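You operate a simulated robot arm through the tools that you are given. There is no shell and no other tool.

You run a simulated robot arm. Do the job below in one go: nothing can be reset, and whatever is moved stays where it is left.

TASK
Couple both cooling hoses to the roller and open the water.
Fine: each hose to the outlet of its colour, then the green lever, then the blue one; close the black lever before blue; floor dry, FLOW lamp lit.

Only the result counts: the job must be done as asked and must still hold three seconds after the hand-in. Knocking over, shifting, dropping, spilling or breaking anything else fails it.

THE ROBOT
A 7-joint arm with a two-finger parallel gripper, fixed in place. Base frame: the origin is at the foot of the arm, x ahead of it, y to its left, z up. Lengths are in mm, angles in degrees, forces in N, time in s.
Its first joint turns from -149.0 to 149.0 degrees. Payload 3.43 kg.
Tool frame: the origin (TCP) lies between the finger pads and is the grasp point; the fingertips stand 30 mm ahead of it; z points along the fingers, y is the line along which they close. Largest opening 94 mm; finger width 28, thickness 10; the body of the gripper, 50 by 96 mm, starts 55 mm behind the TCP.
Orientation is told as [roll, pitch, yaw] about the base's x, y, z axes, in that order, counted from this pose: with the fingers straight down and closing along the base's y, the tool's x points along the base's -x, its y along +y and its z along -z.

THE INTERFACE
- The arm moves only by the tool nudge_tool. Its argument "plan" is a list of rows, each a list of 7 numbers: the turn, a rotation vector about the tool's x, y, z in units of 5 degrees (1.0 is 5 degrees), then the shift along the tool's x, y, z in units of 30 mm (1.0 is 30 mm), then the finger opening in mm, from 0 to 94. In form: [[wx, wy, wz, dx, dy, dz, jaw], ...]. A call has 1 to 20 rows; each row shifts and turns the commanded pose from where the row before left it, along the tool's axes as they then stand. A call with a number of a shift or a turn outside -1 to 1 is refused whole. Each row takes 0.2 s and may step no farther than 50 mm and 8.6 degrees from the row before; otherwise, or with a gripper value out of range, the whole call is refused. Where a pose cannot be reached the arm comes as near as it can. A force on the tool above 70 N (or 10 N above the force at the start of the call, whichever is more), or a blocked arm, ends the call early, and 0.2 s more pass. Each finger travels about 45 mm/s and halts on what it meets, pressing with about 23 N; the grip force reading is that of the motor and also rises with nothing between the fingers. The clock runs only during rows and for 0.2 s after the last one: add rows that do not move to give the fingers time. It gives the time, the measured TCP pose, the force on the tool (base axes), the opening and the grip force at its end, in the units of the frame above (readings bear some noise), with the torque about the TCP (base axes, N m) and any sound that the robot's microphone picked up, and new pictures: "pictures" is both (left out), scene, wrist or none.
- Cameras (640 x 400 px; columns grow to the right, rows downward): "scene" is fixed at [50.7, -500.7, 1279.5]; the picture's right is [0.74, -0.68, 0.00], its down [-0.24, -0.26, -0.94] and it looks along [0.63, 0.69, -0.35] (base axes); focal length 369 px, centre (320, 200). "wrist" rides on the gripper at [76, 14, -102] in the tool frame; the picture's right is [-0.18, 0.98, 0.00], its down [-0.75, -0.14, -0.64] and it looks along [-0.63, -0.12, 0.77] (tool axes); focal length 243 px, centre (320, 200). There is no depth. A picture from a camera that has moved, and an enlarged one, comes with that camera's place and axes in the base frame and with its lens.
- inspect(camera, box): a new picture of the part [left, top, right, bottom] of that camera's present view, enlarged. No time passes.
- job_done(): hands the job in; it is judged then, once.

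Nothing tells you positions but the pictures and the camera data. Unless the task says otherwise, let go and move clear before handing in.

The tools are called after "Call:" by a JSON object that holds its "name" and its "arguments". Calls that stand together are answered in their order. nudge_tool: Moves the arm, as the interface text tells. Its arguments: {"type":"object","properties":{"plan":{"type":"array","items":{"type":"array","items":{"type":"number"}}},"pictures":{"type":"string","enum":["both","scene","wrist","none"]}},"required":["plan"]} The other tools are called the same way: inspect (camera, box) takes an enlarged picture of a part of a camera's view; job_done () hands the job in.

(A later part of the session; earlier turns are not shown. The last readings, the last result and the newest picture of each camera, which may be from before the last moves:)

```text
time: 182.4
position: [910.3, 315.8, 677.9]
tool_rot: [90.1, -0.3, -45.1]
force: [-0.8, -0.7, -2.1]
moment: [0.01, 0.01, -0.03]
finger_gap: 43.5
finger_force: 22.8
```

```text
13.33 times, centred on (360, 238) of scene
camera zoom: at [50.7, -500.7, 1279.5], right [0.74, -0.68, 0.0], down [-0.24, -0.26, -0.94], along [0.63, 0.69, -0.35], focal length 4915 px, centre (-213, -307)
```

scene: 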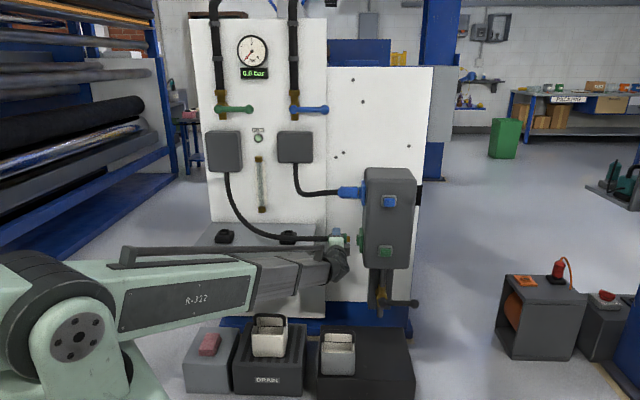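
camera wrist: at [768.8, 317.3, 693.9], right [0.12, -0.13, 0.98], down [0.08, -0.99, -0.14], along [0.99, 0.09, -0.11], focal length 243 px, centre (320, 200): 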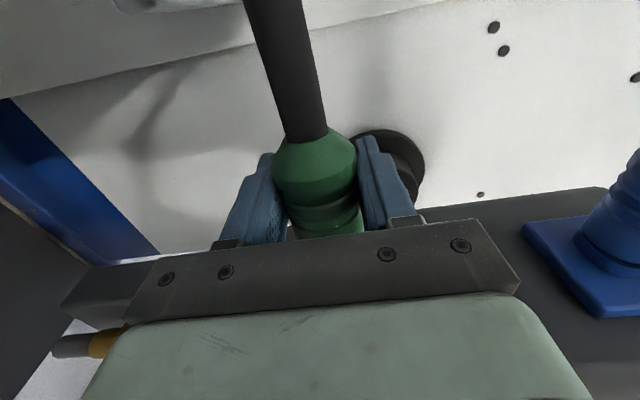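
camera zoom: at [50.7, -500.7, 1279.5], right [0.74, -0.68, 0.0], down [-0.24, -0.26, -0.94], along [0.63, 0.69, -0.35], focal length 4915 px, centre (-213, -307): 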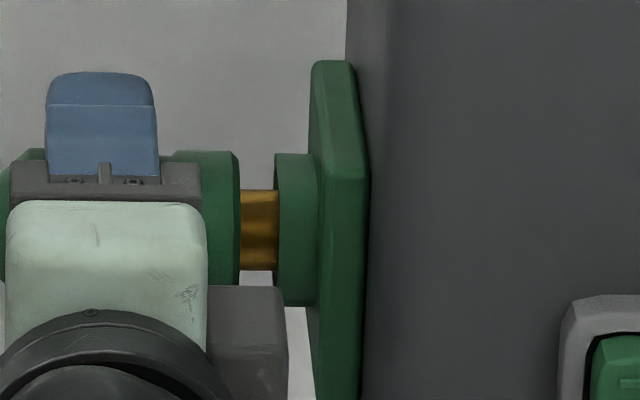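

Call:
{"name": "nudge_tool", "arguments": {"plan": [[0, 0, 0, -0.06, 0, 0, 0], [0, 0, 0, -0.06, 0, 0, 0], [0, 0, 0, -0.06, 0, 0, 0], [0, 0, 0, -0.04, 0, 0, 0], [0, 0, 0, 0, 0, 0, 0]], "pictures": "none"}}

Call:
{"name": "inspect", "arguments": {"camera": "scene", "box": [345, 223, 375, 253]}}

```text
time: 183.6
position: [916.4, 311.2, 677.9]
tool_rot: [90.1, -0.3, -45.2]
force: [-5.1, -0.2, -2.6]
moment: [0.02, 0.04, -0.2]
finger_gap: 43.0
finger_force: 22.4
```

```text
13.33 times, centred on (360, 238) of scene
camera zoom: at [50.7, -500.7, 1279.5], right [0.74, -0.68, 0.0], down [-0.24, -0.26, -0.94], along [0.63, 0.69, -0.35], focal length 4915 px, centre (-213, -307)
```

zoom: 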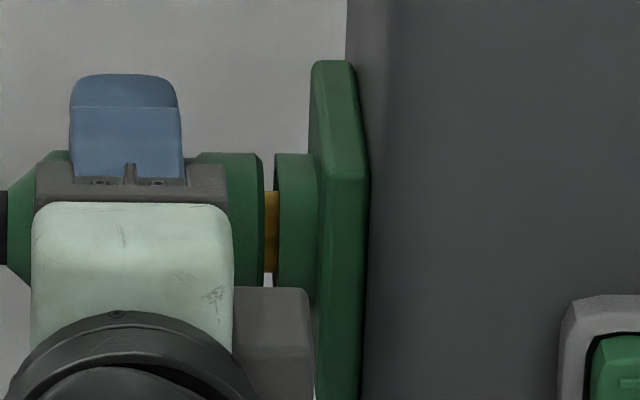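

Call:
{"name": "nudge_tool", "arguments": {"plan": [[0, 0, 0, 0, 0, -0.02, 0], [0, 0, 0, -0.04, 0, 0, 0], [0, 0, 0, -0.03, 0, 0, 0], [0, 0, 0, 0, 0, 0, 0]], "pictures": "none"}}

Call:
{"name": "inspect", "arguments": {"camera": "scene", "box": [345, 223, 375, 253]}}

```text
time: 184.6
position: [917.4, 309.5, 677.6]
tool_rot: [90.2, -0.4, -45.2]
force: [-10.2, 2.1, -3.0]
moment: [0.07, 0.07, -0.21]
finger_gap: 43.3
finger_force: 23.3
```

```text
13.33 times, centred on (360, 238) of scene
camera zoom: at [50.7, -500.7, 1279.5], right [0.74, -0.68, 0.0], down [-0.24, -0.26, -0.94], along [0.63, 0.69, -0.35], focal length 4915 px, centre (-213, -307)
```

zoom: 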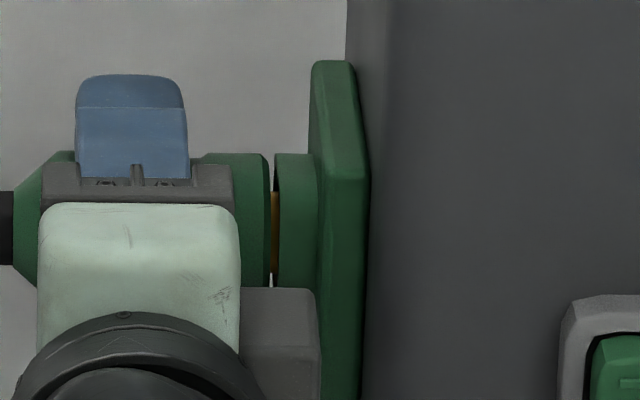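

Call:
{"name": "nudge_tool", "arguments": {"plan": [[0, 0, 0, 0, 0, -0.015, 0], [0, 0, 0, -0.03, 0, 0, 0], [0, 0, 0, -0.02, 0, 0, 0], [0, 0, 0, 0, 0, 0, 0]], "pictures": "none"}}

Call:
{"name": "nudge_tool", "arguments": {"plan": [[0, 0, 0, 0.05, 0, 0, 0], [0, 0, 0, 0.05, 0, 0, 0], [0, 0, 0, 0.03, 0, 0, 0], [0, 0, 0, 0, 0, 0, 0]], "pictures": "none"}}

Call:
{"name": "inspect", "arguments": {"camera": "scene", "box": [345, 223, 375, 253]}}

```text
time: 185.6
position: [918.2, 307.3, 678.1]
tool_rot: [90.2, -0.4, -45.0]
force: [-12.3, 12.0, -0.6]
moment: [0.06, 0.1, 0.03]
finger_gap: 43.0
finger_force: 23.3
```

```text
time: 186.6
position: [916.0, 310.3, 676.9]
tool_rot: [90.1, -0.3, -45.2]
force: [0.1, -0.5, -1.2]
moment: [0.02, 0.01, -0.02]
finger_gap: 43.1
finger_force: 22.4
```

```text
13.33 times, centred on (360, 238) of scene
camera zoom: at [50.7, -500.7, 1279.5], right [0.74, -0.68, 0.0], down [-0.24, -0.26, -0.94], along [0.63, 0.69, -0.35], focal length 4915 px, centre (-213, -307)
```

zoom: 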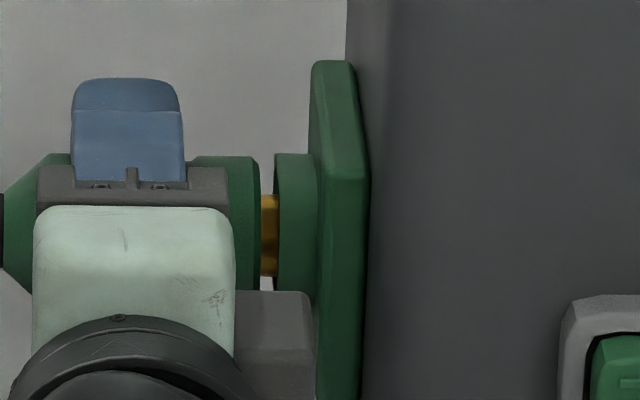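

Green isn't latched yet — it slid back freely. Blue evidently latched during the harder push from behind the taper, so I'll do the same: seat it, loosen, slide back behind the taper and wedge it forward.

Call:
{"name": "nudge_tool", "arguments": {"plan": [[0, 0, 0, -0.05, 0, 0, 0], [0, 0, 0, -0.05, 0.02, 0, 0], [0, 0, 0, -0.04, 0.01, 0, 0], [0, 0, 0, 0, 0, 0, 0], [0, 0, 0, 0.02, 0, 0, 0], [0, 0, 0, 0, 0, 0, 44], [0, 0, 0, 0, 0, 0, 47], [0, 0, 0, 0, 0, 0, 47]], "pictures": "none"}}

Call:
{"name": "inspect", "arguments": {"camera": "scene", "box": [335, 218, 375, 253]}}

```text
time: 188.4
position: [918.2, 306.9, 678.9]
tool_rot: [90.1, -0.3, -45.2]
force: [-0.2, -0.1, -0.3]
moment: [-0.01, 0.01, 0.0]
finger_gap: 47.0
finger_force: 0.1
```

```text
11.43 times, centred on (355, 236) of scene
camera zoom: at [50.7, -500.7, 1279.5], right [0.74, -0.68, 0.0], down [-0.24, -0.26, -0.94], along [0.63, 0.69, -0.35], focal length 4213 px, centre (-80, -206)
```

zoom: 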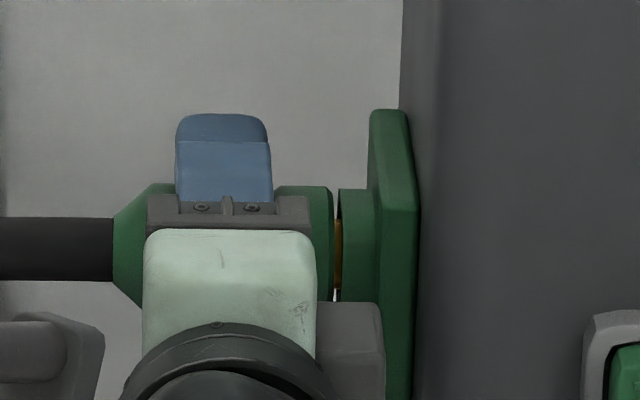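

Call:
{"name": "nudge_tool", "arguments": {"plan": [[0, 0, 0, 0.2, 0, 0, 47], [0, 0, 0, 0.2, 0, 0, 47], [0, 0, 0, 0.2, 0, 0, 47], [0, 0, 0, 0.2, 0, 0, 47], [0, 0, 0, 0.2, 0, 0, 47], [0, 0, 0, 0.15, 0, 0, 47], [0, 0, 0, 0.18, 0, 0, 47], [0, 0, 0, 0, 0, 0, 47]], "pictures": "wrist"}}

Call:
{"name": "inspect", "arguments": {"camera": "scene", "box": [325, 218, 375, 253]}}

Call:
{"name": "inspect", "arguments": {"camera": "wrist", "box": [200, 60, 440, 260]}}

```text
time: 190.2
position: [890.7, 337.4, 677.9]
tool_rot: [90.1, -0.3, -45.2]
force: [0.5, -0.4, 0.7]
moment: [-0.01, -0.01, -0.02]
finger_gap: 47.1
finger_force: 0.0
camera wrist: at [763.8, 318.6, 691.4], right [0.12, -0.13, 0.98], down [0.08, -0.99, -0.14], along [0.99, 0.09, -0.11], focal length 243 px, centre (320, 200)
```

wrist: 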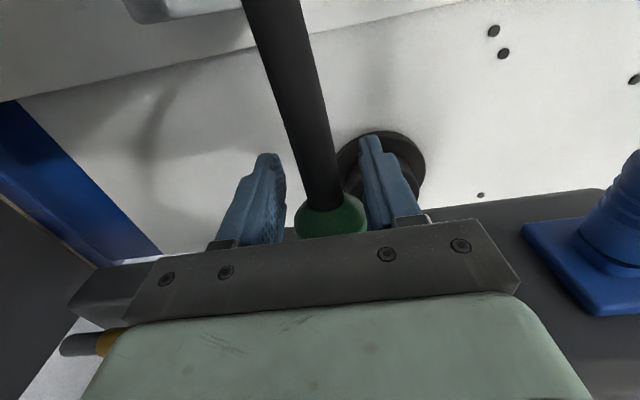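

```text
11.43 times, centred on (350, 236) of scene
camera zoom: at [50.7, -500.7, 1279.5], right [0.74, -0.68, 0.0], down [-0.24, -0.26, -0.94], along [0.63, 0.69, -0.35], focal length 4213 px, centre (-23, -206)
```

zoom: 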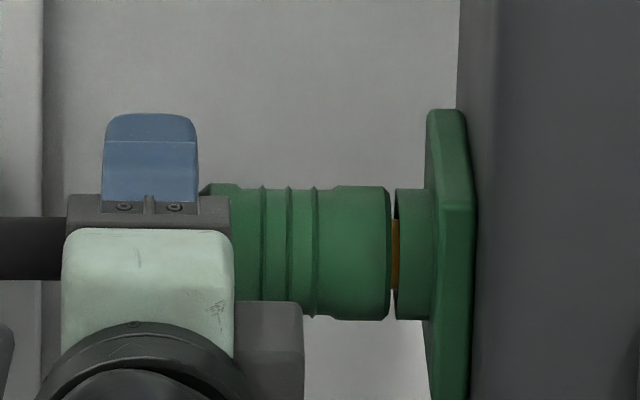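

```text
2.00 times, centred on (320, 160) of wrist
camera zoom: at [763.8, 318.6, 691.4], right [0.12, -0.13, 0.98], down [0.08, -0.99, -0.14], along [0.99, 0.09, -0.11], focal length 485 px, centre (320, 280)
```

zoom: 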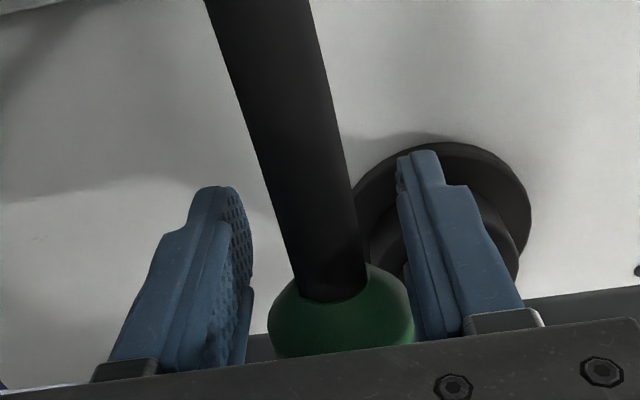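

Call:
{"name": "nudge_tool", "arguments": {"plan": [[0, 0, 0, 0, 0.07, 0, 47], [0, 0, 0, 0, 0, 0, 38], [0, 0, 0, 0, 0, 0, 32], [0, 0, 0, 0, 0, 0, 26], [0, 0, 0, 0, 0, 0, 20]], "pictures": "none"}}

Call:
{"name": "inspect", "arguments": {"camera": "scene", "box": [325, 218, 375, 253]}}

```text
time: 191.4
position: [888.1, 337.9, 679.5]
tool_rot: [90.1, -0.5, -45.0]
force: [-14.4, 13.6, -4.5]
moment: [0.11, 0.06, -0.03]
finger_gap: 30.1
finger_force: 23.1
```

```text
11.43 times, centred on (350, 236) of scene
camera zoom: at [50.7, -500.7, 1279.5], right [0.74, -0.68, 0.0], down [-0.24, -0.26, -0.94], along [0.63, 0.69, -0.35], focal length 4213 px, centre (-23, -206)
```

zoom: 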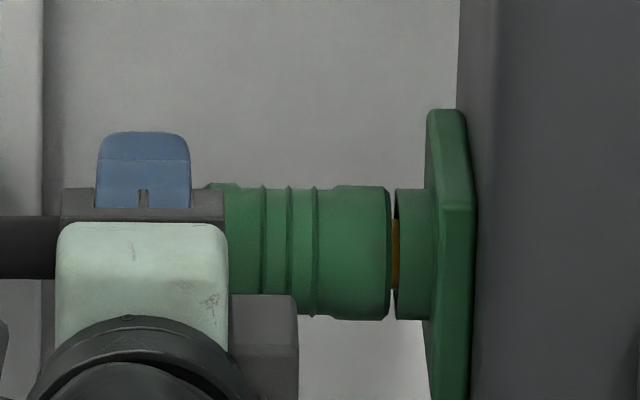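

Call:
{"name": "nudge_tool", "arguments": {"plan": [[0, 0, 0, -0.04, -0.01, 0, 15], [0, 0, 0, -0.04, 0, 0, 15], [0, 0, 0, 0, 0, 0, 15]], "pictures": "none"}}

Call:
{"name": "nudge_tool", "arguments": {"plan": [[0, 0, 0, -0.04, 0, 0, 15], [0, 0, 0, 0, 0, 0, 15]], "pictures": "none"}}

Call:
{"name": "inspect", "arguments": {"camera": "scene", "box": [345, 223, 375, 253]}}

```text
time: 192.2
position: [888.4, 337.3, 679.6]
tool_rot: [90.2, -0.5, -44.7]
force: [-46.6, 36.0, -14.8]
moment: [0.26, 0.43, -0.76]
finger_gap: 30.0
finger_force: 23.3
```

```text
time: 192.8
position: [889.9, 337.4, 680.0]
tool_rot: [90.2, -0.6, -44.5]
force: [-55.6, 34.5, -19.3]
moment: [0.46, 0.53, -0.37]
finger_gap: 31.1
finger_force: 23.0
```

```text
13.33 times, centred on (360, 238) of scene
camera zoom: at [50.7, -500.7, 1279.5], right [0.74, -0.68, 0.0], down [-0.24, -0.26, -0.94], along [0.63, 0.69, -0.35], focal length 4915 px, centre (-213, -307)
```

zoom: 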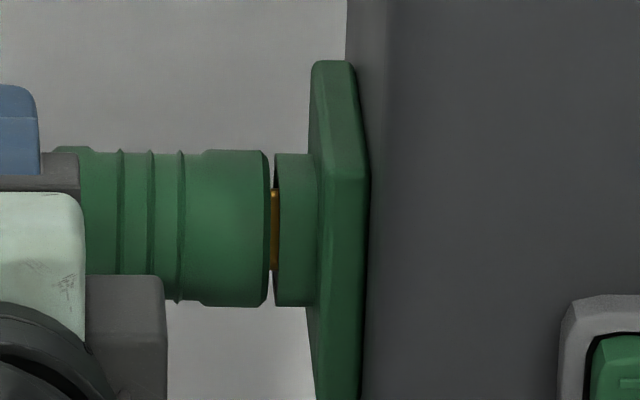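

Pushed with 64 N. Now easing off, re-gripping the sleeve and doing the pull test.

Call:
{"name": "nudge_tool", "arguments": {"plan": [[0, 0, 0, 0.1, 0, 0, 20], [0, 0, 0, 0.05, 0, 0, 40], [0, 0, 0, 0, 0, 0, 50], [0, 0, 0, 0, 0, 0, 50], [0, 0, 0, -0.25, 0, 0, 50], [0, 0, 0, -0.25, 0, 0, 50], [0, 0, 0, -0.25, 0, 0, 50], [0, 0, 0, -0.25, 0, 0, 50], [0, 0, 0, -0.25, 0, 0, 50], [0, 0, 0, 0, 0, 0, 50], [0, 0, 0, 0, 0, 0, 30], [0, 0, 0, 0, 0, 0, 10], [0, 0, 0, 0, 0, 0, 0], [0, 0, 0, 0, 0, 0, 0]], "pictures": "none"}}

Call:
{"name": "nudge_tool", "arguments": {"plan": [[0, 0, 0, 0.04, 0, 0, 0], [0, 0, 0, 0.04, 0, 0, 0], [0, 0, 0, 0, 0, 0, 0]], "pictures": "none"}}

Call:
{"name": "inspect", "arguments": {"camera": "scene", "box": [345, 223, 375, 253]}}

```text
time: 195.8
position: [915.9, 310.7, 679.8]
tool_rot: [90.1, -0.3, -45.2]
force: [-1.2, 1.6, -5.0]
moment: [0.17, 0.2, -0.02]
finger_gap: 43.0
finger_force: 23.4
```

```text
time: 196.6
position: [914.2, 312.0, 680.3]
tool_rot: [90.1, -0.2, -45.4]
force: [14.0, -11.9, -3.1]
moment: [0.05, 0.1, 0.11]
finger_gap: 43.0
finger_force: 23.2
```

```text
13.33 times, centred on (360, 238) of scene
camera zoom: at [50.7, -500.7, 1279.5], right [0.74, -0.68, 0.0], down [-0.24, -0.26, -0.94], along [0.63, 0.69, -0.35], focal length 4915 px, centre (-213, -307)
```

zoom: 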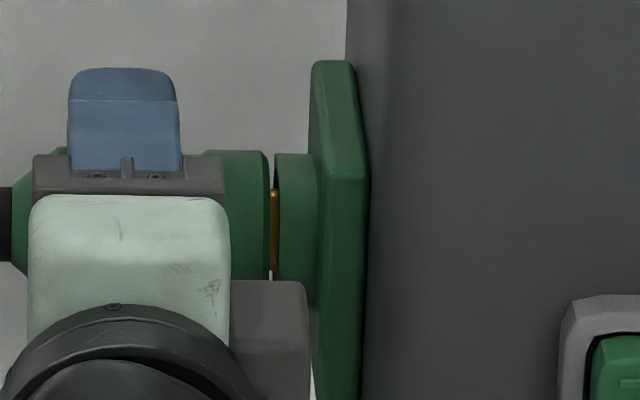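

Green now also holds against an 18 N pull — latched. Releasing and backing out.

Call:
{"name": "nudge_tool", "arguments": {"plan": [[0, 0, 0, -0.06, 0, 0, 0], [0, 0, 0, 0, 0, 0, 55], [0, 0, 0, 0, 0, 0, 70], [0, 0, 0, 0, 0, 0, 80], [0, 0, 0, 0, 0, -0.6, 80], [0, 0, 0, 0, 0, -1, 80], [0, 0, 0, 0, 0, -1, 80], [0, 0, 0, 0, 0, -1, 80], [0, 0, 0, 0, 0, -1, 80], [0, 0, 0, 0, 0, -1, 80], [0, 0, 0, 0, 0, -1, 80]], "pictures": "both"}}

Call:
{"name": "inspect", "arguments": {"camera": "scene", "box": [200, 120, 420, 320]}}

Call:
{"name": "inspect", "arguments": {"camera": "wrist", "box": [150, 40, 490, 250]}}

```text
time: 199.0
position: [774.8, 172.1, 681.6]
tool_rot: [90.2, -0.3, -45.2]
force: [0.3, 0.1, 0.7]
moment: [-0.03, -0.03, 0.02]
finger_gap: 80.2
finger_force: 0.0
camera wrist: at [648.9, 153.7, 694.0], right [0.12, -0.13, 0.98], down [0.08, -0.99, -0.14], along [0.99, 0.09, -0.11], focal length 243 px, centre (320, 200)
```

scene: 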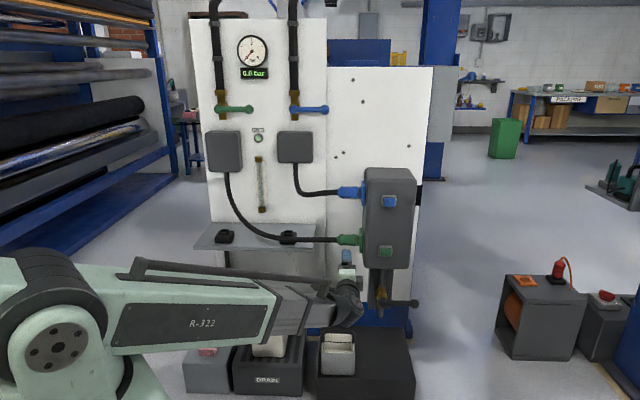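
wrist: 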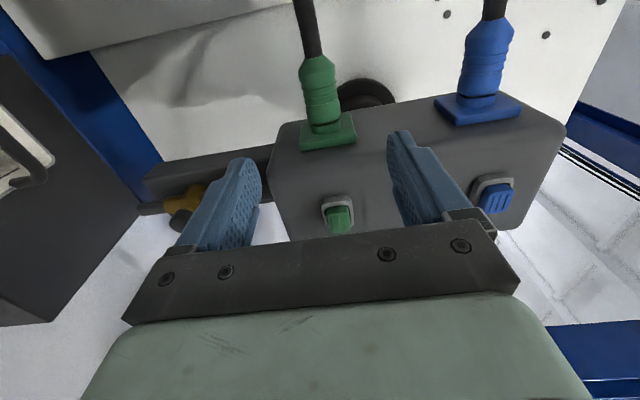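

```text
2.00 times, centred on (310, 220) of scene
camera zoom: at [50.7, -500.7, 1279.5], right [0.74, -0.68, 0.0], down [-0.24, -0.26, -0.94], along [0.63, 0.69, -0.35], focal length 737 px, centre (340, 160)
```

zoom: 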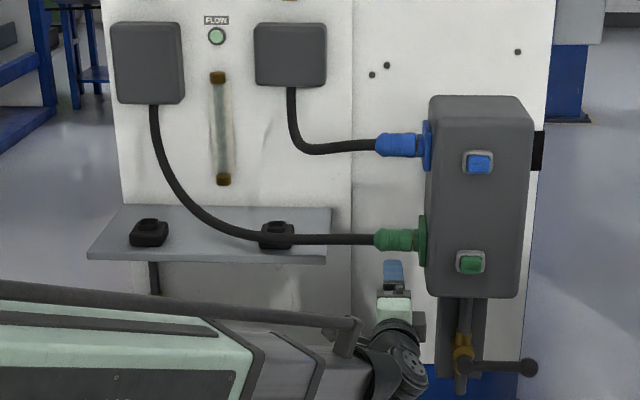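

```text
1.88 times, centred on (320, 145) of wrist
camera zoom: at [648.9, 153.7, 694.0], right [0.12, -0.13, 0.98], down [0.08, -0.99, -0.14], along [0.99, 0.09, -0.11], focal length 457 px, centre (320, 304)
```

zoom: 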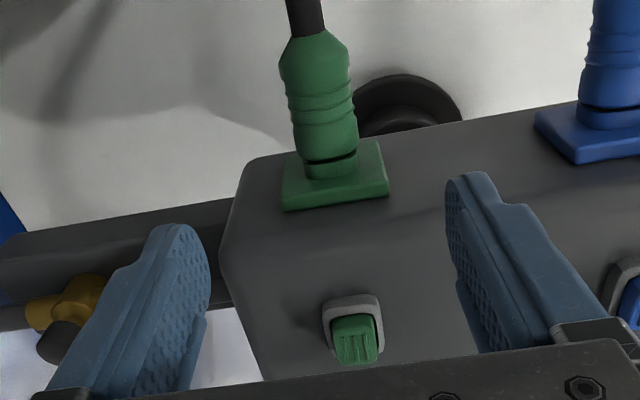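

Both hoses are coupled and the black drain lever is closed. Now for the green lever on the panel: moving up and left in front of it.

Call:
{"name": "nudge_tool", "arguments": {"plan": [[0, 0, 0, 0.8, 1, 0, 94], [0, 0, 0, 0.8, 1, 0, 94], [0, 0, 0, 0.8, 1, 0, 94], [0, 0, 0, 0.8, 1, 0, 94], [0, 0, 0, 0.8, 1, 0, 94], [0, 0, 0, 0.8, 1, 0, 94], [0, 0, 0, 0.8, 1, 0, 94], [0, 0, 0, 0.8, 1, 0.2, 94], [0, 0, 0, 0.8, 1, 0.3, 94], [0, 0, 0, 0.8, 1, 0.4, 94], [0, 0, 0, 0.8, 1, 0.4, 94], [0, 0, 0, 0.8, 1, 0.4, 94], [0, 0, 0, 0.8, 1, 0.4, 94], [0, 0, 0, 0.8, 1, 0.4, 94], [0, 0, 0, 0.8, 0.4, 0.4, 94], [0, 0, 0, 0, 0, 0, 94]], "pictures": "both"}}

```text
time: 202.4
position: [602.4, 496.5, 1105.9]
tool_rot: [90.2, -0.2, -45.2]
force: [-0.7, 0.3, 0.0]
moment: [-0.01, 0.0, 0.01]
finger_gap: 94.1
finger_force: 0.1
out of reach, approached as far as the arm can: row 7, 8, 9
camera wrist: at [476.9, 479.1, 1118.5], right [0.12, -0.13, 0.98], down [0.08, -0.99, -0.14], along [0.99, 0.09, -0.11], focal length 243 px, centre (320, 200)
```

scene: 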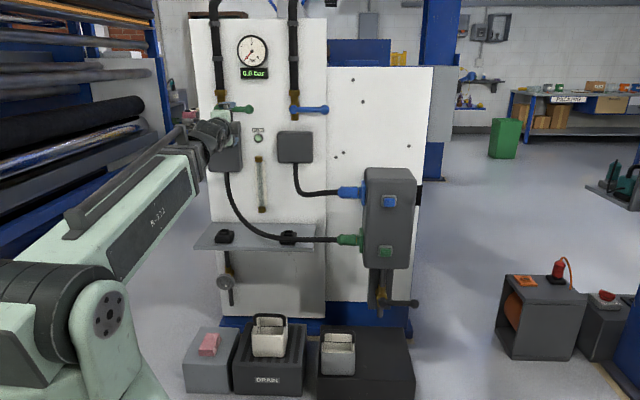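
wrist: 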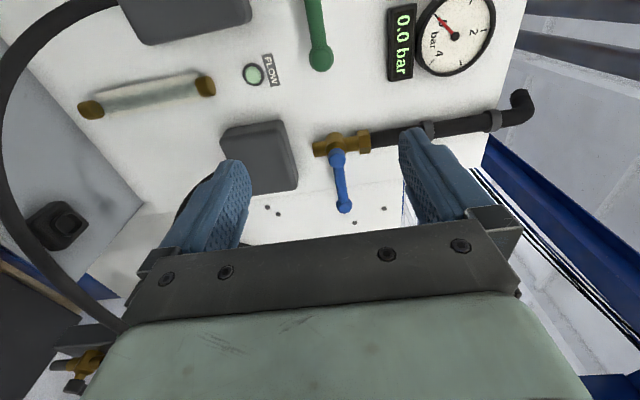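

Call:
{"name": "nudge_tool", "arguments": {"plan": [[0, 0, 0, 0.12, 0.02, 0.9, 94], [0, 0, 0, 0.12, 0.02, 0.9, 94], [0, 0, 0, 0.12, 0.02, 0.9, 94], [0, 0, 0, 0, 0, 0.9, 94], [0, 0, 0, 0, 0, 0.9, 94], [0, 0, 0, 0, 0, 0.9, 94], [0, 0, 0, 0, 0, 0, 94]], "pictures": "both"}}

Call:
{"name": "inspect", "arguments": {"camera": "scene", "box": [195, 60, 275, 130]}}

Call:
{"name": "inspect", "arguments": {"camera": "wrist", "box": [200, 0, 440, 240]}}

```text
time: 204.0
position: [711.5, 620.8, 1107.9]
tool_rot: [90.2, -0.3, -45.2]
force: [0.2, 0.2, 0.2]
moment: [0.02, -0.02, -0.01]
finger_gap: 94.0
finger_force: 0.0
camera wrist: at [584.5, 602.3, 1120.8], right [0.12, -0.13, 0.98], down [0.08, -0.99, -0.14], along [0.99, 0.09, -0.11], focal length 243 px, centre (320, 200)
```

scene: 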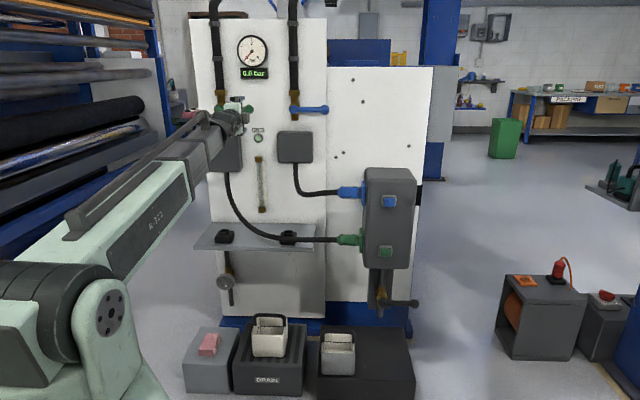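
wrist: 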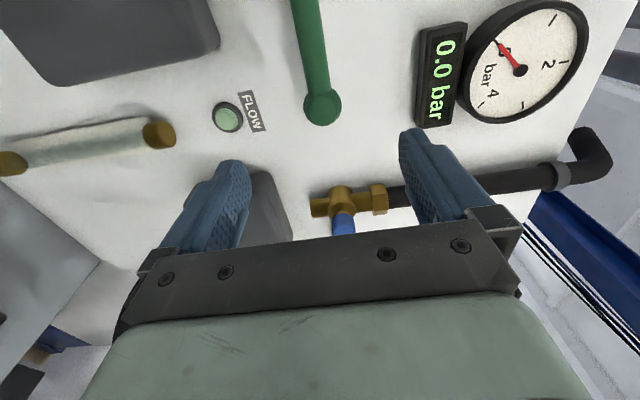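

```text
5.71 times, centred on (235, 95) of scene
camera zoom: at [50.7, -500.7, 1279.5], right [0.74, -0.68, 0.0], down [-0.24, -0.26, -0.94], along [0.63, 0.69, -0.35], focal length 2107 px, centre (806, 800)
```

zoom: 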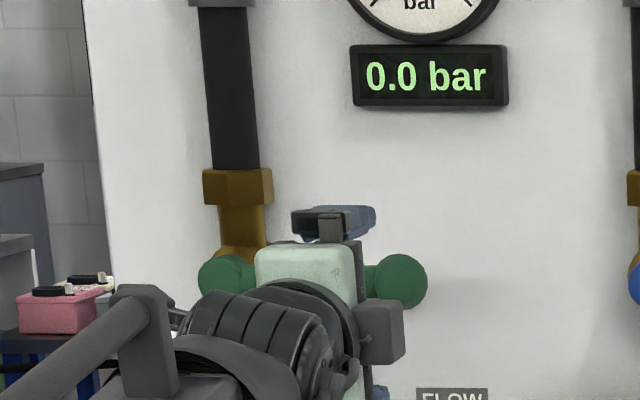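

```text
1.67 times, centred on (320, 120) of wrist
camera zoom: at [584.5, 602.3, 1120.8], right [0.12, -0.13, 0.98], down [0.08, -0.99, -0.14], along [0.99, 0.09, -0.11], focal length 404 px, centre (320, 333)
```

zoom: 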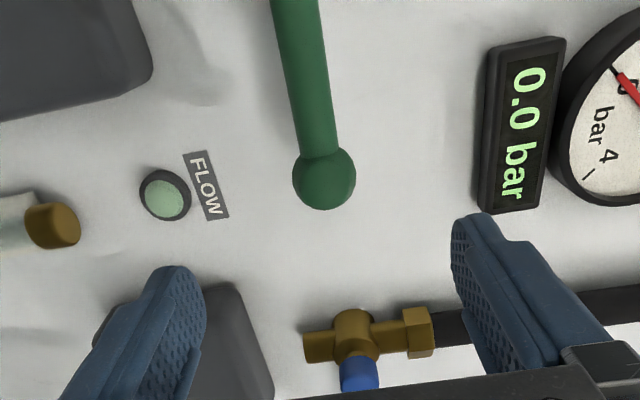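

The green knob is at about s=65, d=1065, z=1109. Approaching so that it sits between the pads, then gripping.

Call:
{"name": "nudge_tool", "arguments": {"plan": [[0, 0, 0, 0, 0.06, 0.95, 94], [0, 0, 0, 0, 0, 0.95, 94], [0, 0, 0, 0, 0, 0.95, 94], [0, 0, 0, 0, 0, 0.92, 94], [0, 0, 0, 0, 0, 0, 94]], "pictures": "both"}}

Call:
{"name": "inspect", "arguments": {"camera": "wrist", "box": [200, 60, 440, 260]}}

Call:
{"name": "inspect", "arguments": {"camera": "scene", "box": [195, 60, 275, 130]}}

```text
time: 205.2
position: [790.4, 698.0, 1109.5]
tool_rot: [90.1, -0.4, -45.2]
force: [0.4, -0.1, 0.6]
moment: [-0.02, 0.0, -0.01]
finger_gap: 94.1
finger_force: 0.1
camera wrist: at [663.5, 680.9, 1123.7], right [0.12, -0.13, 0.98], down [0.08, -0.99, -0.14], along [0.99, 0.09, -0.11], focal length 243 px, centre (320, 200)
```

scene: 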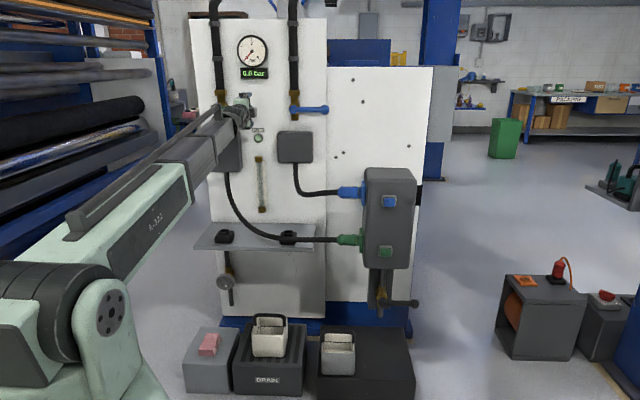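
wrist: 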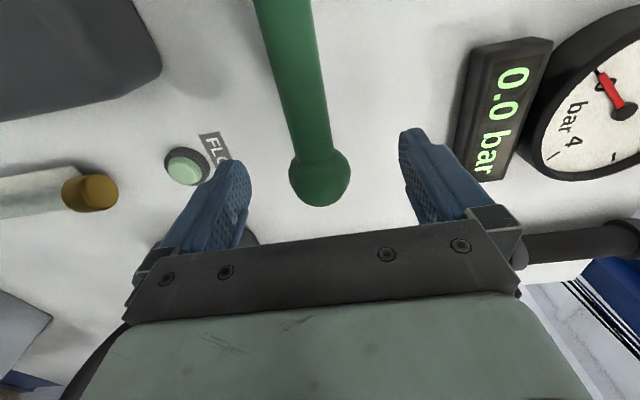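

```text
2.00 times, centred on (320, 160) of wrist
camera zoom: at [663.5, 680.9, 1123.7], right [0.12, -0.13, 0.98], down [0.08, -0.99, -0.14], along [0.99, 0.09, -0.11], focal length 485 px, centre (320, 280)
```

zoom: 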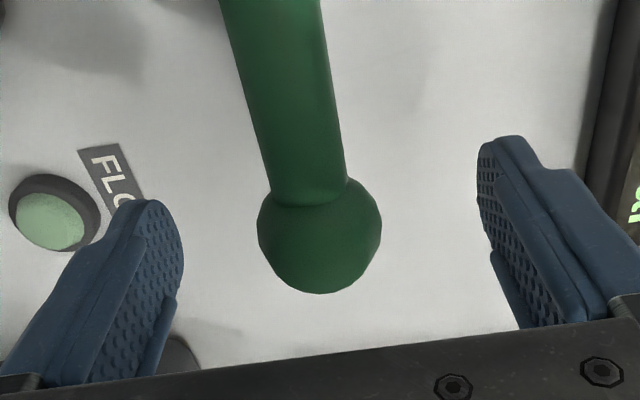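

```text
5.71 times, centred on (235, 95) of scene
camera zoom: at [50.7, -500.7, 1279.5], right [0.74, -0.68, 0.0], down [-0.24, -0.26, -0.94], along [0.63, 0.69, -0.35], focal length 2107 px, centre (806, 800)
```

zoom: 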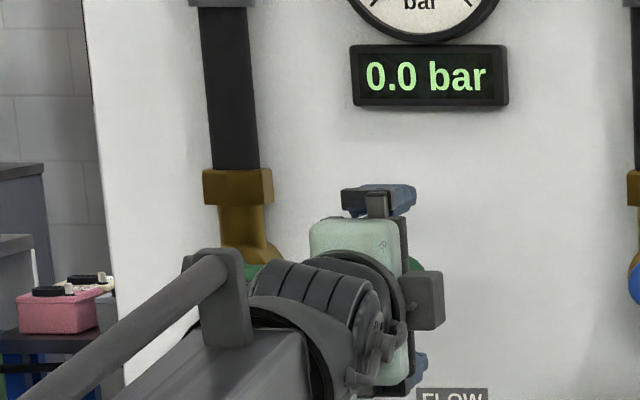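

Knob is centred in the jaws. Closing on it.

Call:
{"name": "nudge_tool", "arguments": {"plan": [[0, 0, 0, 0, 0, 0.1, 94], [0, 0, 0, 0, 0, 0, 70], [0, 0, 0, 0, 0, 0, 50], [0, 0, 0, 0, 0, 0, 35], [0, 0, 0, 0, 0, 0, 15], [0, 0, 0, 0, 0, 0, 5], [0, 0, 0, 0, 0, 0, 5]], "pictures": "none"}}

Call:
{"name": "nudge_tool", "arguments": {"plan": [[0, 0, -1, 0.015, 0.335, 0, 5], [0, 0, -1, 0.015, 0.335, 0, 5]], "pictures": "none"}}

```text
time: 206.8
position: [792.5, 701.9, 1110.4]
tool_rot: [90.1, -0.3, -45.3]
force: [-0.1, -0.6, 0.2]
moment: [0.01, 0.05, 0.02]
finger_gap: 37.0
finger_force: 44.7
```

```text
time: 207.4
position: [789.7, 703.0, 1129.9]
tool_rot: [90.2, -10.5, -45.2]
force: [0.3, 0.3, -2.0]
moment: [0.03, -0.17, -0.25]
finger_gap: 37.2
finger_force: 45.0
```

The green lever turns upward easily. Continuing the swing and watching the gauge.

Call:
{"name": "nudge_tool", "arguments": {"plan": [[0, 0, -1, 0.015, 0.335, 0, 5], [0, 0, -1, 0.015, 0.335, 0, 5], [0, 0, -1, 0.015, 0.335, 0, 5], [0, 0, -1, 0.015, 0.335, 0, 5], [0, 0, -1, 0.015, 0.335, 0, 5]], "pictures": "scene"}}

Call:
{"name": "inspect", "arguments": {"camera": "scene", "box": [195, 20, 345, 150]}}

```text
time: 208.6
position: [777.8, 716.2, 1175.3]
tool_rot: [90.0, -35.4, -45.3]
force: [-7.1, -3.8, -5.8]
moment: [-0.29, -0.19, 0.0]
finger_gap: 36.8
finger_force: 44.8
```

scene: 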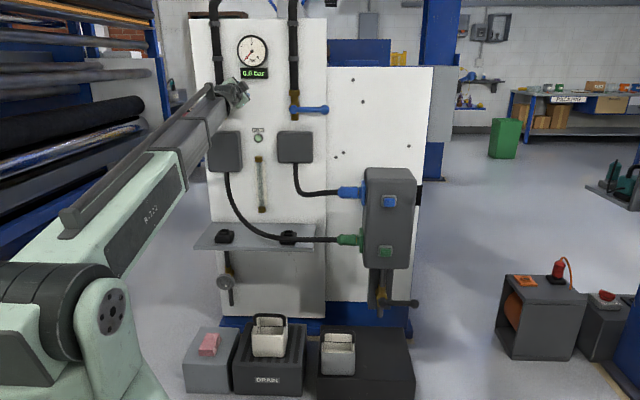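

```text
3.08 times, centred on (270, 85) of scene
camera zoom: at [50.7, -500.7, 1279.5], right [0.74, -0.68, 0.0], down [-0.24, -0.26, -0.94], along [0.63, 0.69, -0.35], focal length 1134 px, centre (474, 554)
```

zoom: 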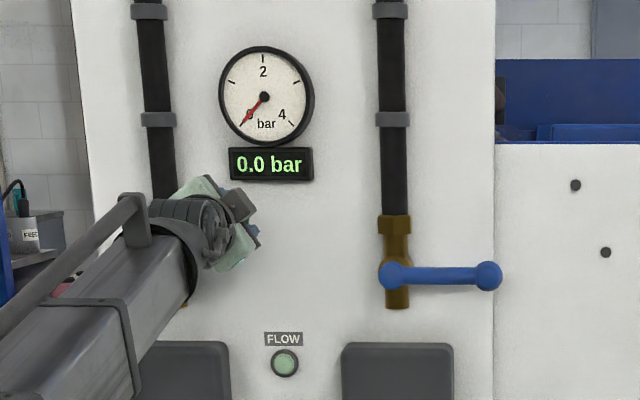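

Call:
{"name": "nudge_tool", "arguments": {"plan": [[0, 0, -1, 0.015, 0.335, 0, 5], [0, 0, -1, 0.015, 0.335, 0, 5], [0, 0, -1, 0.015, 0.335, 0, 5], [0, 0, -1, 0.015, 0.335, 0, 5], [0, 0, -1, 0.015, 0.335, 0, 5]], "pictures": "none"}}

Call:
{"name": "nudge_tool", "arguments": {"plan": [[0, 0, -1, 0.015, 0.335, 0, 5], [0, 0, -1, 0.015, 0.335, 0, 5], [0, 0, -1, 0.015, 0.335, 0, 5]], "pictures": "scene"}}

Call:
{"name": "inspect", "arguments": {"camera": "scene", "box": [195, 20, 345, 150]}}

```text
time: 209.8
position: [751.3, 740.7, 1208.9]
tool_rot: [90.1, -60.4, -45.3]
force: [-7.0, -4.6, -10.9]
moment: [-0.08, -0.32, -0.04]
finger_gap: 37.0
finger_force: 45.0
```

```text
time: 210.6
position: [731.2, 761.5, 1221.3]
tool_rot: [90.2, -75.5, -45.4]
force: [-15.1, -11.4, -18.1]
moment: [0.15, -0.28, -0.01]
finger_gap: 37.0
finger_force: 44.9
```

scene: 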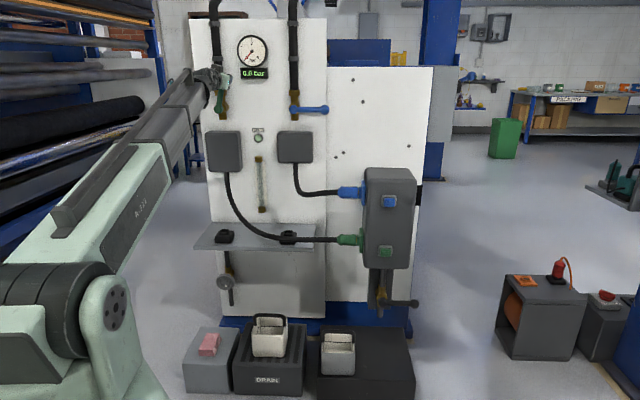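

```text
3.08 times, centred on (270, 85) of scene
camera zoom: at [50.7, -500.7, 1279.5], right [0.74, -0.68, 0.0], down [-0.24, -0.26, -0.94], along [0.63, 0.69, -0.35], focal length 1134 px, centre (474, 554)
```

zoom: 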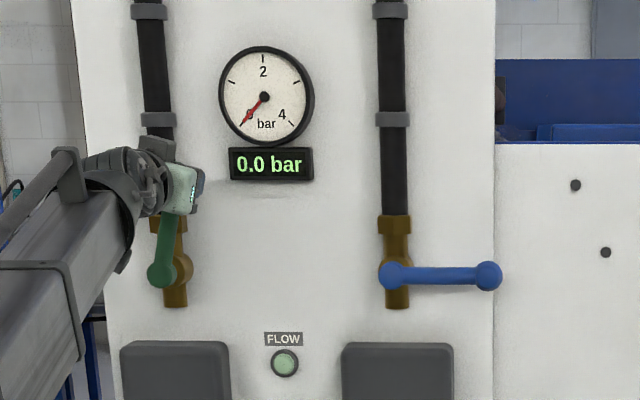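

Call:
{"name": "nudge_tool", "arguments": {"plan": [[0, 0, 0, 0.05, 0, -0.04, 5], [0, 0, -1, 0.02, 0.33, 0, 5], [0, 0, -1, 0.02, 0.33, 0, 5]], "pictures": "none"}}

Call:
{"name": "nudge_tool", "arguments": {"plan": [[0, 0, -0.9, 0.02, 0.3, 0, 5], [0, 0, 0, 0, 0, 0, 5]], "pictures": "scene"}}

Call:
{"name": "inspect", "arguments": {"camera": "scene", "box": [195, 20, 345, 150]}}

```text
time: 211.4
position: [717.4, 775.8, 1224.0]
tool_rot: [93.7, -85.4, -48.9]
force: [-0.8, -0.9, -0.3]
moment: [-0.12, 0.13, 0.02]
finger_gap: 37.1
finger_force: 44.5
```

```text
time: 212.0
position: [710.7, 781.6, 1223.9]
tool_rot: [155.8, -89.7, -111.0]
force: [8.1, 2.7, 10.3]
moment: [0.32, -0.16, -0.05]
finger_gap: 36.9
finger_force: 44.9
```

scene: 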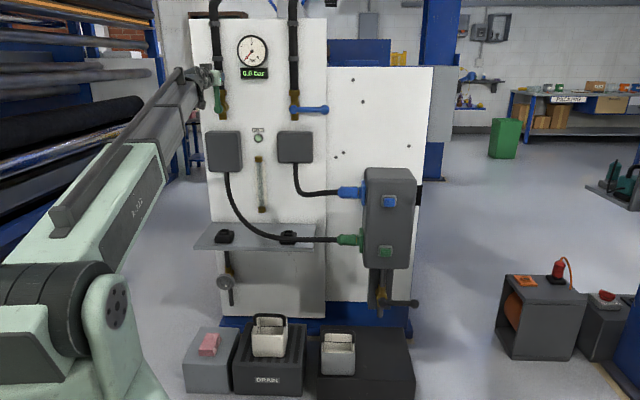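

```text
3.08 times, centred on (270, 85) of scene
camera zoom: at [50.7, -500.7, 1279.5], right [0.74, -0.68, 0.0], down [-0.24, -0.26, -0.94], along [0.63, 0.69, -0.35], focal length 1134 px, centre (474, 554)
```

zoom: 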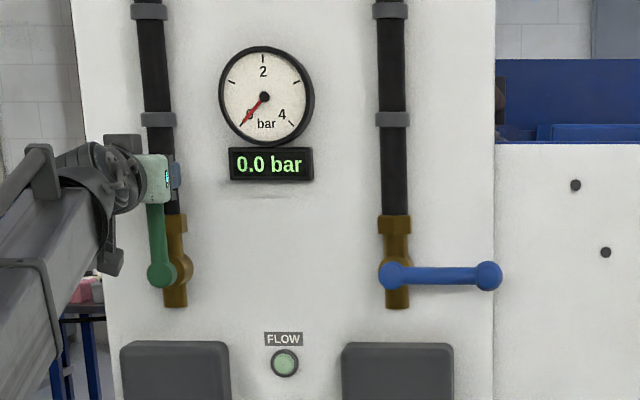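

The green lever is vertical now. I'll nudge a couple of degrees further to feel the end stop.

Call:
{"name": "nudge_tool", "arguments": {"plan": [[0, 0, -0.4, 0.02, 0.13, 0, 5], [0, 0, 0, 0, 0, 0, 5]], "pictures": "none"}}

```text
time: 212.6
position: [711.7, 782.4, 1224.1]
tool_rot: [-96.9, -88.1, 141.6]
force: [31.2, -6.8, 22.1]
moment: [0.19, -0.41, -0.2]
finger_gap: 37.1
finger_force: 44.8
```

It hit the stop, so the green valve is fully open. Relaxing, opening the jaws and backing out.

Call:
{"name": "nudge_tool", "arguments": {"plan": [[0, 0, 0.4, -0.02, -0.1, 0, 5], [0, 0, 0, 0, 0, 0, 45], [0, 0, 0, 0, 0, 0, 60], [0, 0, 0, 0, 0, 0, 64], [0, 0, 0, 0, 0, -0.6, 64], [0, 0, 0, 0, 0, -1, 64], [0, 0, 0, 0, 0, -1, 64], [0, 0, 0, 0, 0, -1, 64], [0, 0, 0, 0, 0, -1, 64]], "pictures": "both"}}

Call:
{"name": "inspect", "arguments": {"camera": "scene", "box": [195, 20, 345, 150]}}

Call:
{"name": "inspect", "arguments": {"camera": "scene", "box": [180, 150, 440, 400]}}

```text
time: 214.6
position: [610.6, 684.9, 1221.8]
tool_rot: [138.6, -89.8, -93.6]
force: [-0.4, 0.2, 0.2]
moment: [0.02, -0.01, -0.02]
finger_gap: 63.9
finger_force: 0.1
camera wrist: at [529.0, 622.9, 1145.9], right [-0.69, 0.7, 0.19], down [-0.36, -0.56, 0.75], along [0.63, 0.45, 0.63], focal length 243 px, centre (320, 200)
```

scene: 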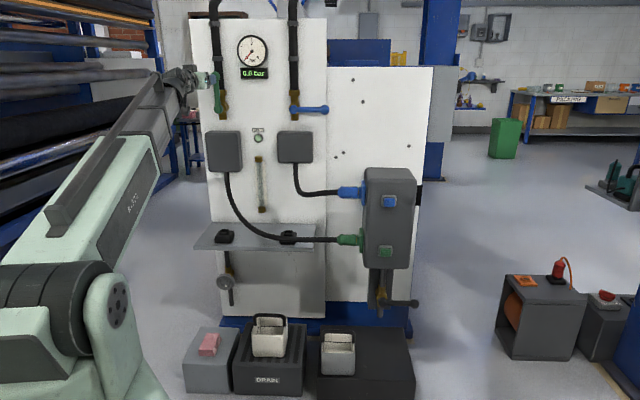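
wrist: 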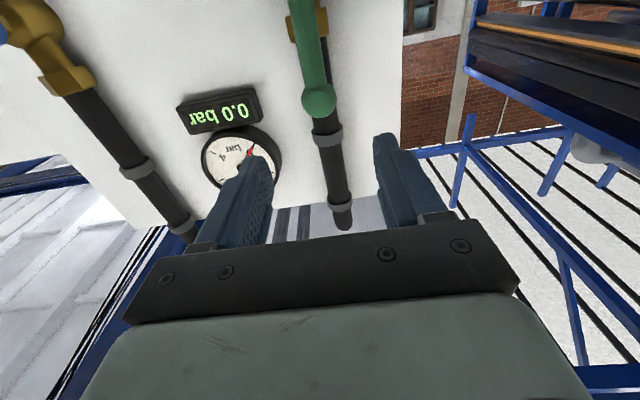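

```text
3.08 times, centred on (270, 85) of scene
camera zoom: at [50.7, -500.7, 1279.5], right [0.74, -0.68, 0.0], down [-0.24, -0.26, -0.94], along [0.63, 0.69, -0.35], focal length 1134 px, centre (474, 554)
```

zoom: 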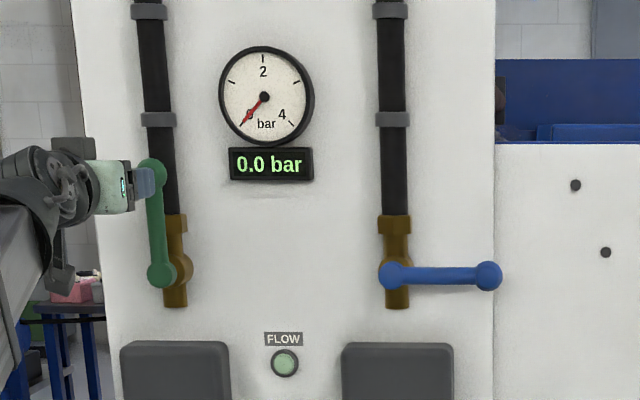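

```text
1.60 times, centred on (310, 275) of scene
camera zoom: at [50.7, -500.7, 1279.5], right [0.74, -0.68, 0.0], down [-0.24, -0.26, -0.94], along [0.63, 0.69, -0.35], focal length 590 px, centre (336, 80)
```

zoom: 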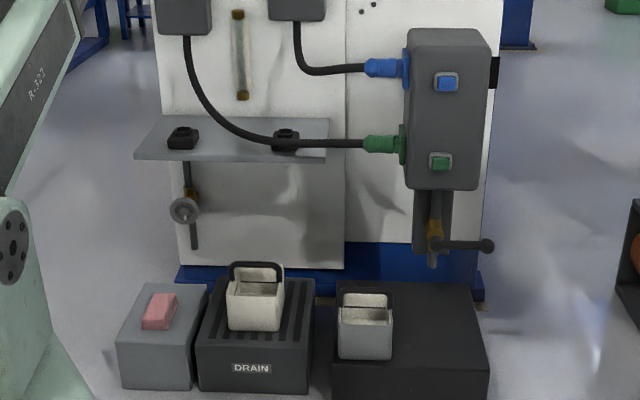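

Green is up and open, still no pressure and floor dry, as expected. Now over to the blue lever.

Call:
{"name": "nudge_tool", "arguments": {"plan": [[0, 0, 0, 0.27, -0.95, 0, 94], [0, 0, 0, 0.27, -0.95, 0, 94], [0, 0, 0, 0.27, -0.95, 0, 94], [0, 0, 0, 0.27, -0.95, 0, 94], [0, 0, 0, 0.27, -0.95, 0, 94], [0, 0, 0, 0.27, -0.95, 0, 94], [0, 0, 0, 0.27, -0.95, 0, 94], [0, 0, 0, 0.27, -0.95, 0, 94], [0, 0, 0, 0.27, -0.95, 0, 94], [0, 0, 0, 0.27, -0.95, 0, 94], [0, 0, 0, 0.27, -0.95, 0, 94], [0, 0, 0, 0.27, -0.95, 0, 94], [0, 0, 0, 0.27, -0.95, 0, 94], [0, 0, 0, 0.27, -0.95, 0, 94], [0, 0, 0, 0, 0, 0, 94]], "pictures": "none"}}

Call:
{"name": "nudge_tool", "arguments": {"plan": [[0, 0, 1, 0, 0, 0, 94], [0, 0, 1, 0, 0, 0, 94], [0, 0, 1, 0, 0, 0, 94], [0, 0, 1, 0, 0, 0, 94], [0, 0, 1, 0, 0, 0, 94], [0, 0, 1, 0, 0, 0, 94], [0, 0, 1, 0, 0, 0, 94], [0, 0, 1, 0, 0, 0, 94], [0, 0, 1, 0, 0, 0, 94], [0, 0, 1, 0, 0, 0, 94], [0, 0, 1, 0, 0, 0, 94], [0, 0, 1, 0, 0, 0, 94], [0, 0, 1, 0, 0, 0, 94], [0, 0, 1, 0, 0, 0, 94], [0, 0, 1, 0, 0, 0, 94], [0, 0, 1, 0, 0, 0, 94], [0, 0, 1, 0, 0, 0, 94], [0, 0, 1, 0, 0, 0, 94], [0, 0, 0, 0, 0, 0, 94]], "pictures": "both"}}

Call:
{"name": "inspect", "arguments": {"camera": "wrist", "box": [200, 0, 440, 240]}}

```text
time: 217.8
position: [893.0, 403.4, 1108.2]
tool_rot: [133.0, -89.8, -88.1]
force: [0.0, -1.0, 0.2]
moment: [0.03, 0.02, 0.0]
finger_gap: 93.9
finger_force: 0.1
```

```text
time: 221.8
position: [892.7, 403.0, 1108.6]
tool_rot: [90.1, 0.2, -45.1]
force: [-0.7, 0.0, -0.3]
moment: [-0.02, -0.03, 0.01]
finger_gap: 93.9
finger_force: 0.1
camera wrist: at [767.4, 384.3, 1122.4], right [0.13, -0.14, 0.98], down [0.08, -0.99, -0.15], along [0.99, 0.09, -0.12], focal length 243 px, centre (320, 200)
```

scene: 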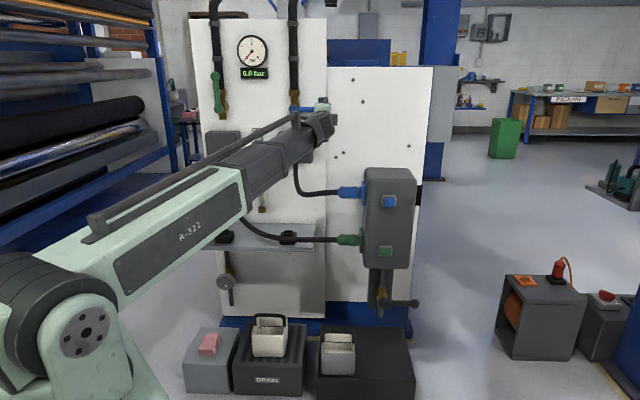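
wrist: 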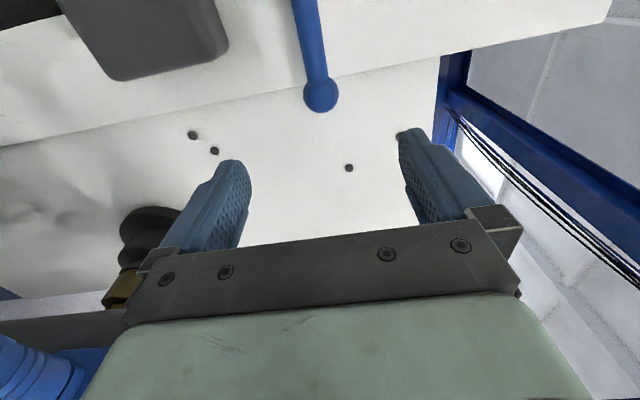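

```text
1.67 times, centred on (320, 120) of wrist
camera zoom: at [767.4, 384.3, 1122.4], right [0.13, -0.14, 0.98], down [0.08, -0.99, -0.15], along [0.99, 0.09, -0.12], focal length 404 px, centre (320, 333)
```

zoom: 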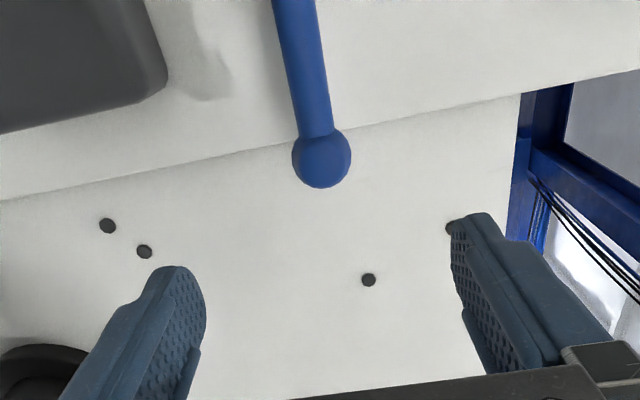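

Call:
{"name": "nudge_tool", "arguments": {"plan": [[0, 0, 0, 0.06, 0.035, 0.93, 94], [0, 0, 0, 0, 0, 0.93, 94], [0, 0, 0, 0, 0, 0.93, 94], [0, 0, 0, 0, 0, 0.93, 94], [0, 0, 0, 0, 0, 0.9, 94], [0, 0, 0, 0, 0, 0, 94]], "pictures": "wrist"}}

Call:
{"name": "inspect", "arguments": {"camera": "wrist", "box": [200, 60, 440, 260]}}

Call:
{"name": "inspect", "arguments": {"camera": "scene", "box": [190, 20, 340, 150]}}

```text
time: 223.2
position: [989.9, 503.0, 1111.2]
tool_rot: [90.2, 0.2, -45.2]
force: [0.3, 0.1, 0.1]
moment: [0.0, 0.02, -0.04]
finger_gap: 93.9
finger_force: 0.0
camera wrist: at [864.5, 485.0, 1124.9], right [0.13, -0.13, 0.98], down [0.08, -0.99, -0.14], along [0.99, 0.09, -0.12], focal length 243 px, centre (320, 200)
```

wrist: 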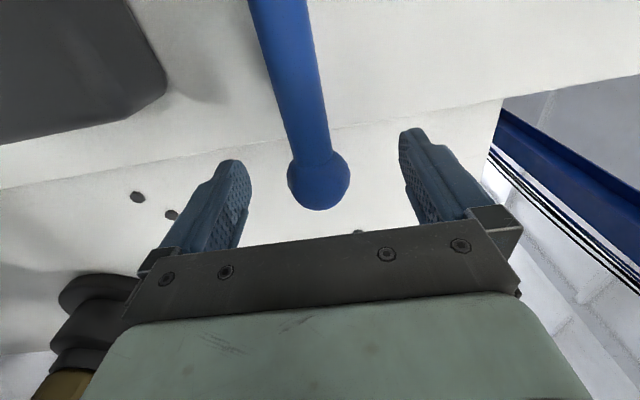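

```text
2.00 times, centred on (320, 160) of wrist
camera zoom: at [864.5, 485.0, 1124.9], right [0.13, -0.13, 0.98], down [0.08, -0.99, -0.14], along [0.99, 0.09, -0.12], focal length 485 px, centre (320, 280)
```

zoom: 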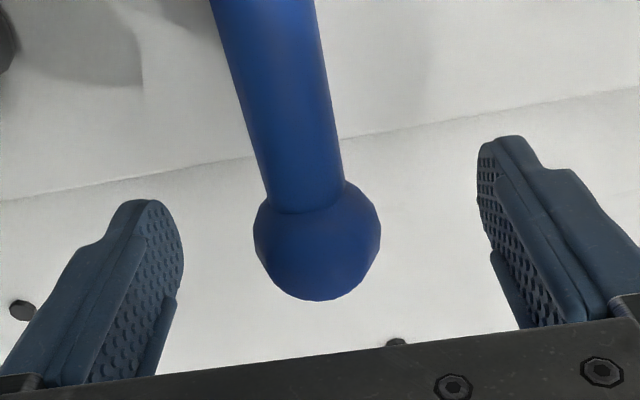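

```text
3.08 times, centred on (265, 85) of scene
camera zoom: at [50.7, -500.7, 1279.5], right [0.74, -0.68, 0.0], down [-0.24, -0.26, -0.94], along [0.63, 0.69, -0.35], focal length 1134 px, centre (489, 554)
```

zoom: 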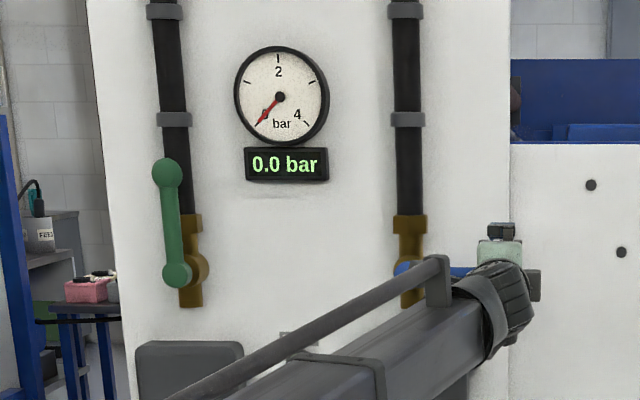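

Blue knob is centred. Before opening it I re-check the black lever and hoses in the scene view.

Call:
{"name": "inspect", "arguments": {"camera": "scene", "box": [310, 160, 440, 320]}}

Call:
{"name": "nudge_tool", "arguments": {"plan": [[0, 0, 0, 0, 0, 0.08, 94], [0, 0, 0, 0, 0, 0, 70], [0, 0, 0, 0, 0, 0, 50], [0, 0, 0, 0, 0, 0, 35], [0, 0, 0, 0, 0, 0, 15], [0, 0, 0, 0, 0, 0, 5], [0, 0, 0, 0, 0, 0, 5]], "pictures": "none"}}

```text
2.50 times, centred on (375, 240) of scene
camera zoom: at [50.7, -500.7, 1279.5], right [0.74, -0.68, 0.0], down [-0.24, -0.26, -0.94], along [0.63, 0.69, -0.35], focal length 922 px, centre (182, 100)
```

zoom: 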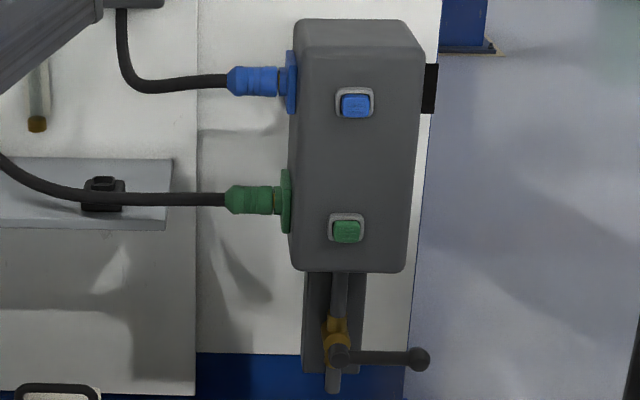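

```text
time: 224.8
position: [991.6, 504.1, 1110.3]
tool_rot: [90.2, 0.3, -45.1]
force: [0.2, -0.4, -0.5]
moment: [-0.04, -0.01, 0.02]
finger_gap: 37.4
finger_force: 45.3
```

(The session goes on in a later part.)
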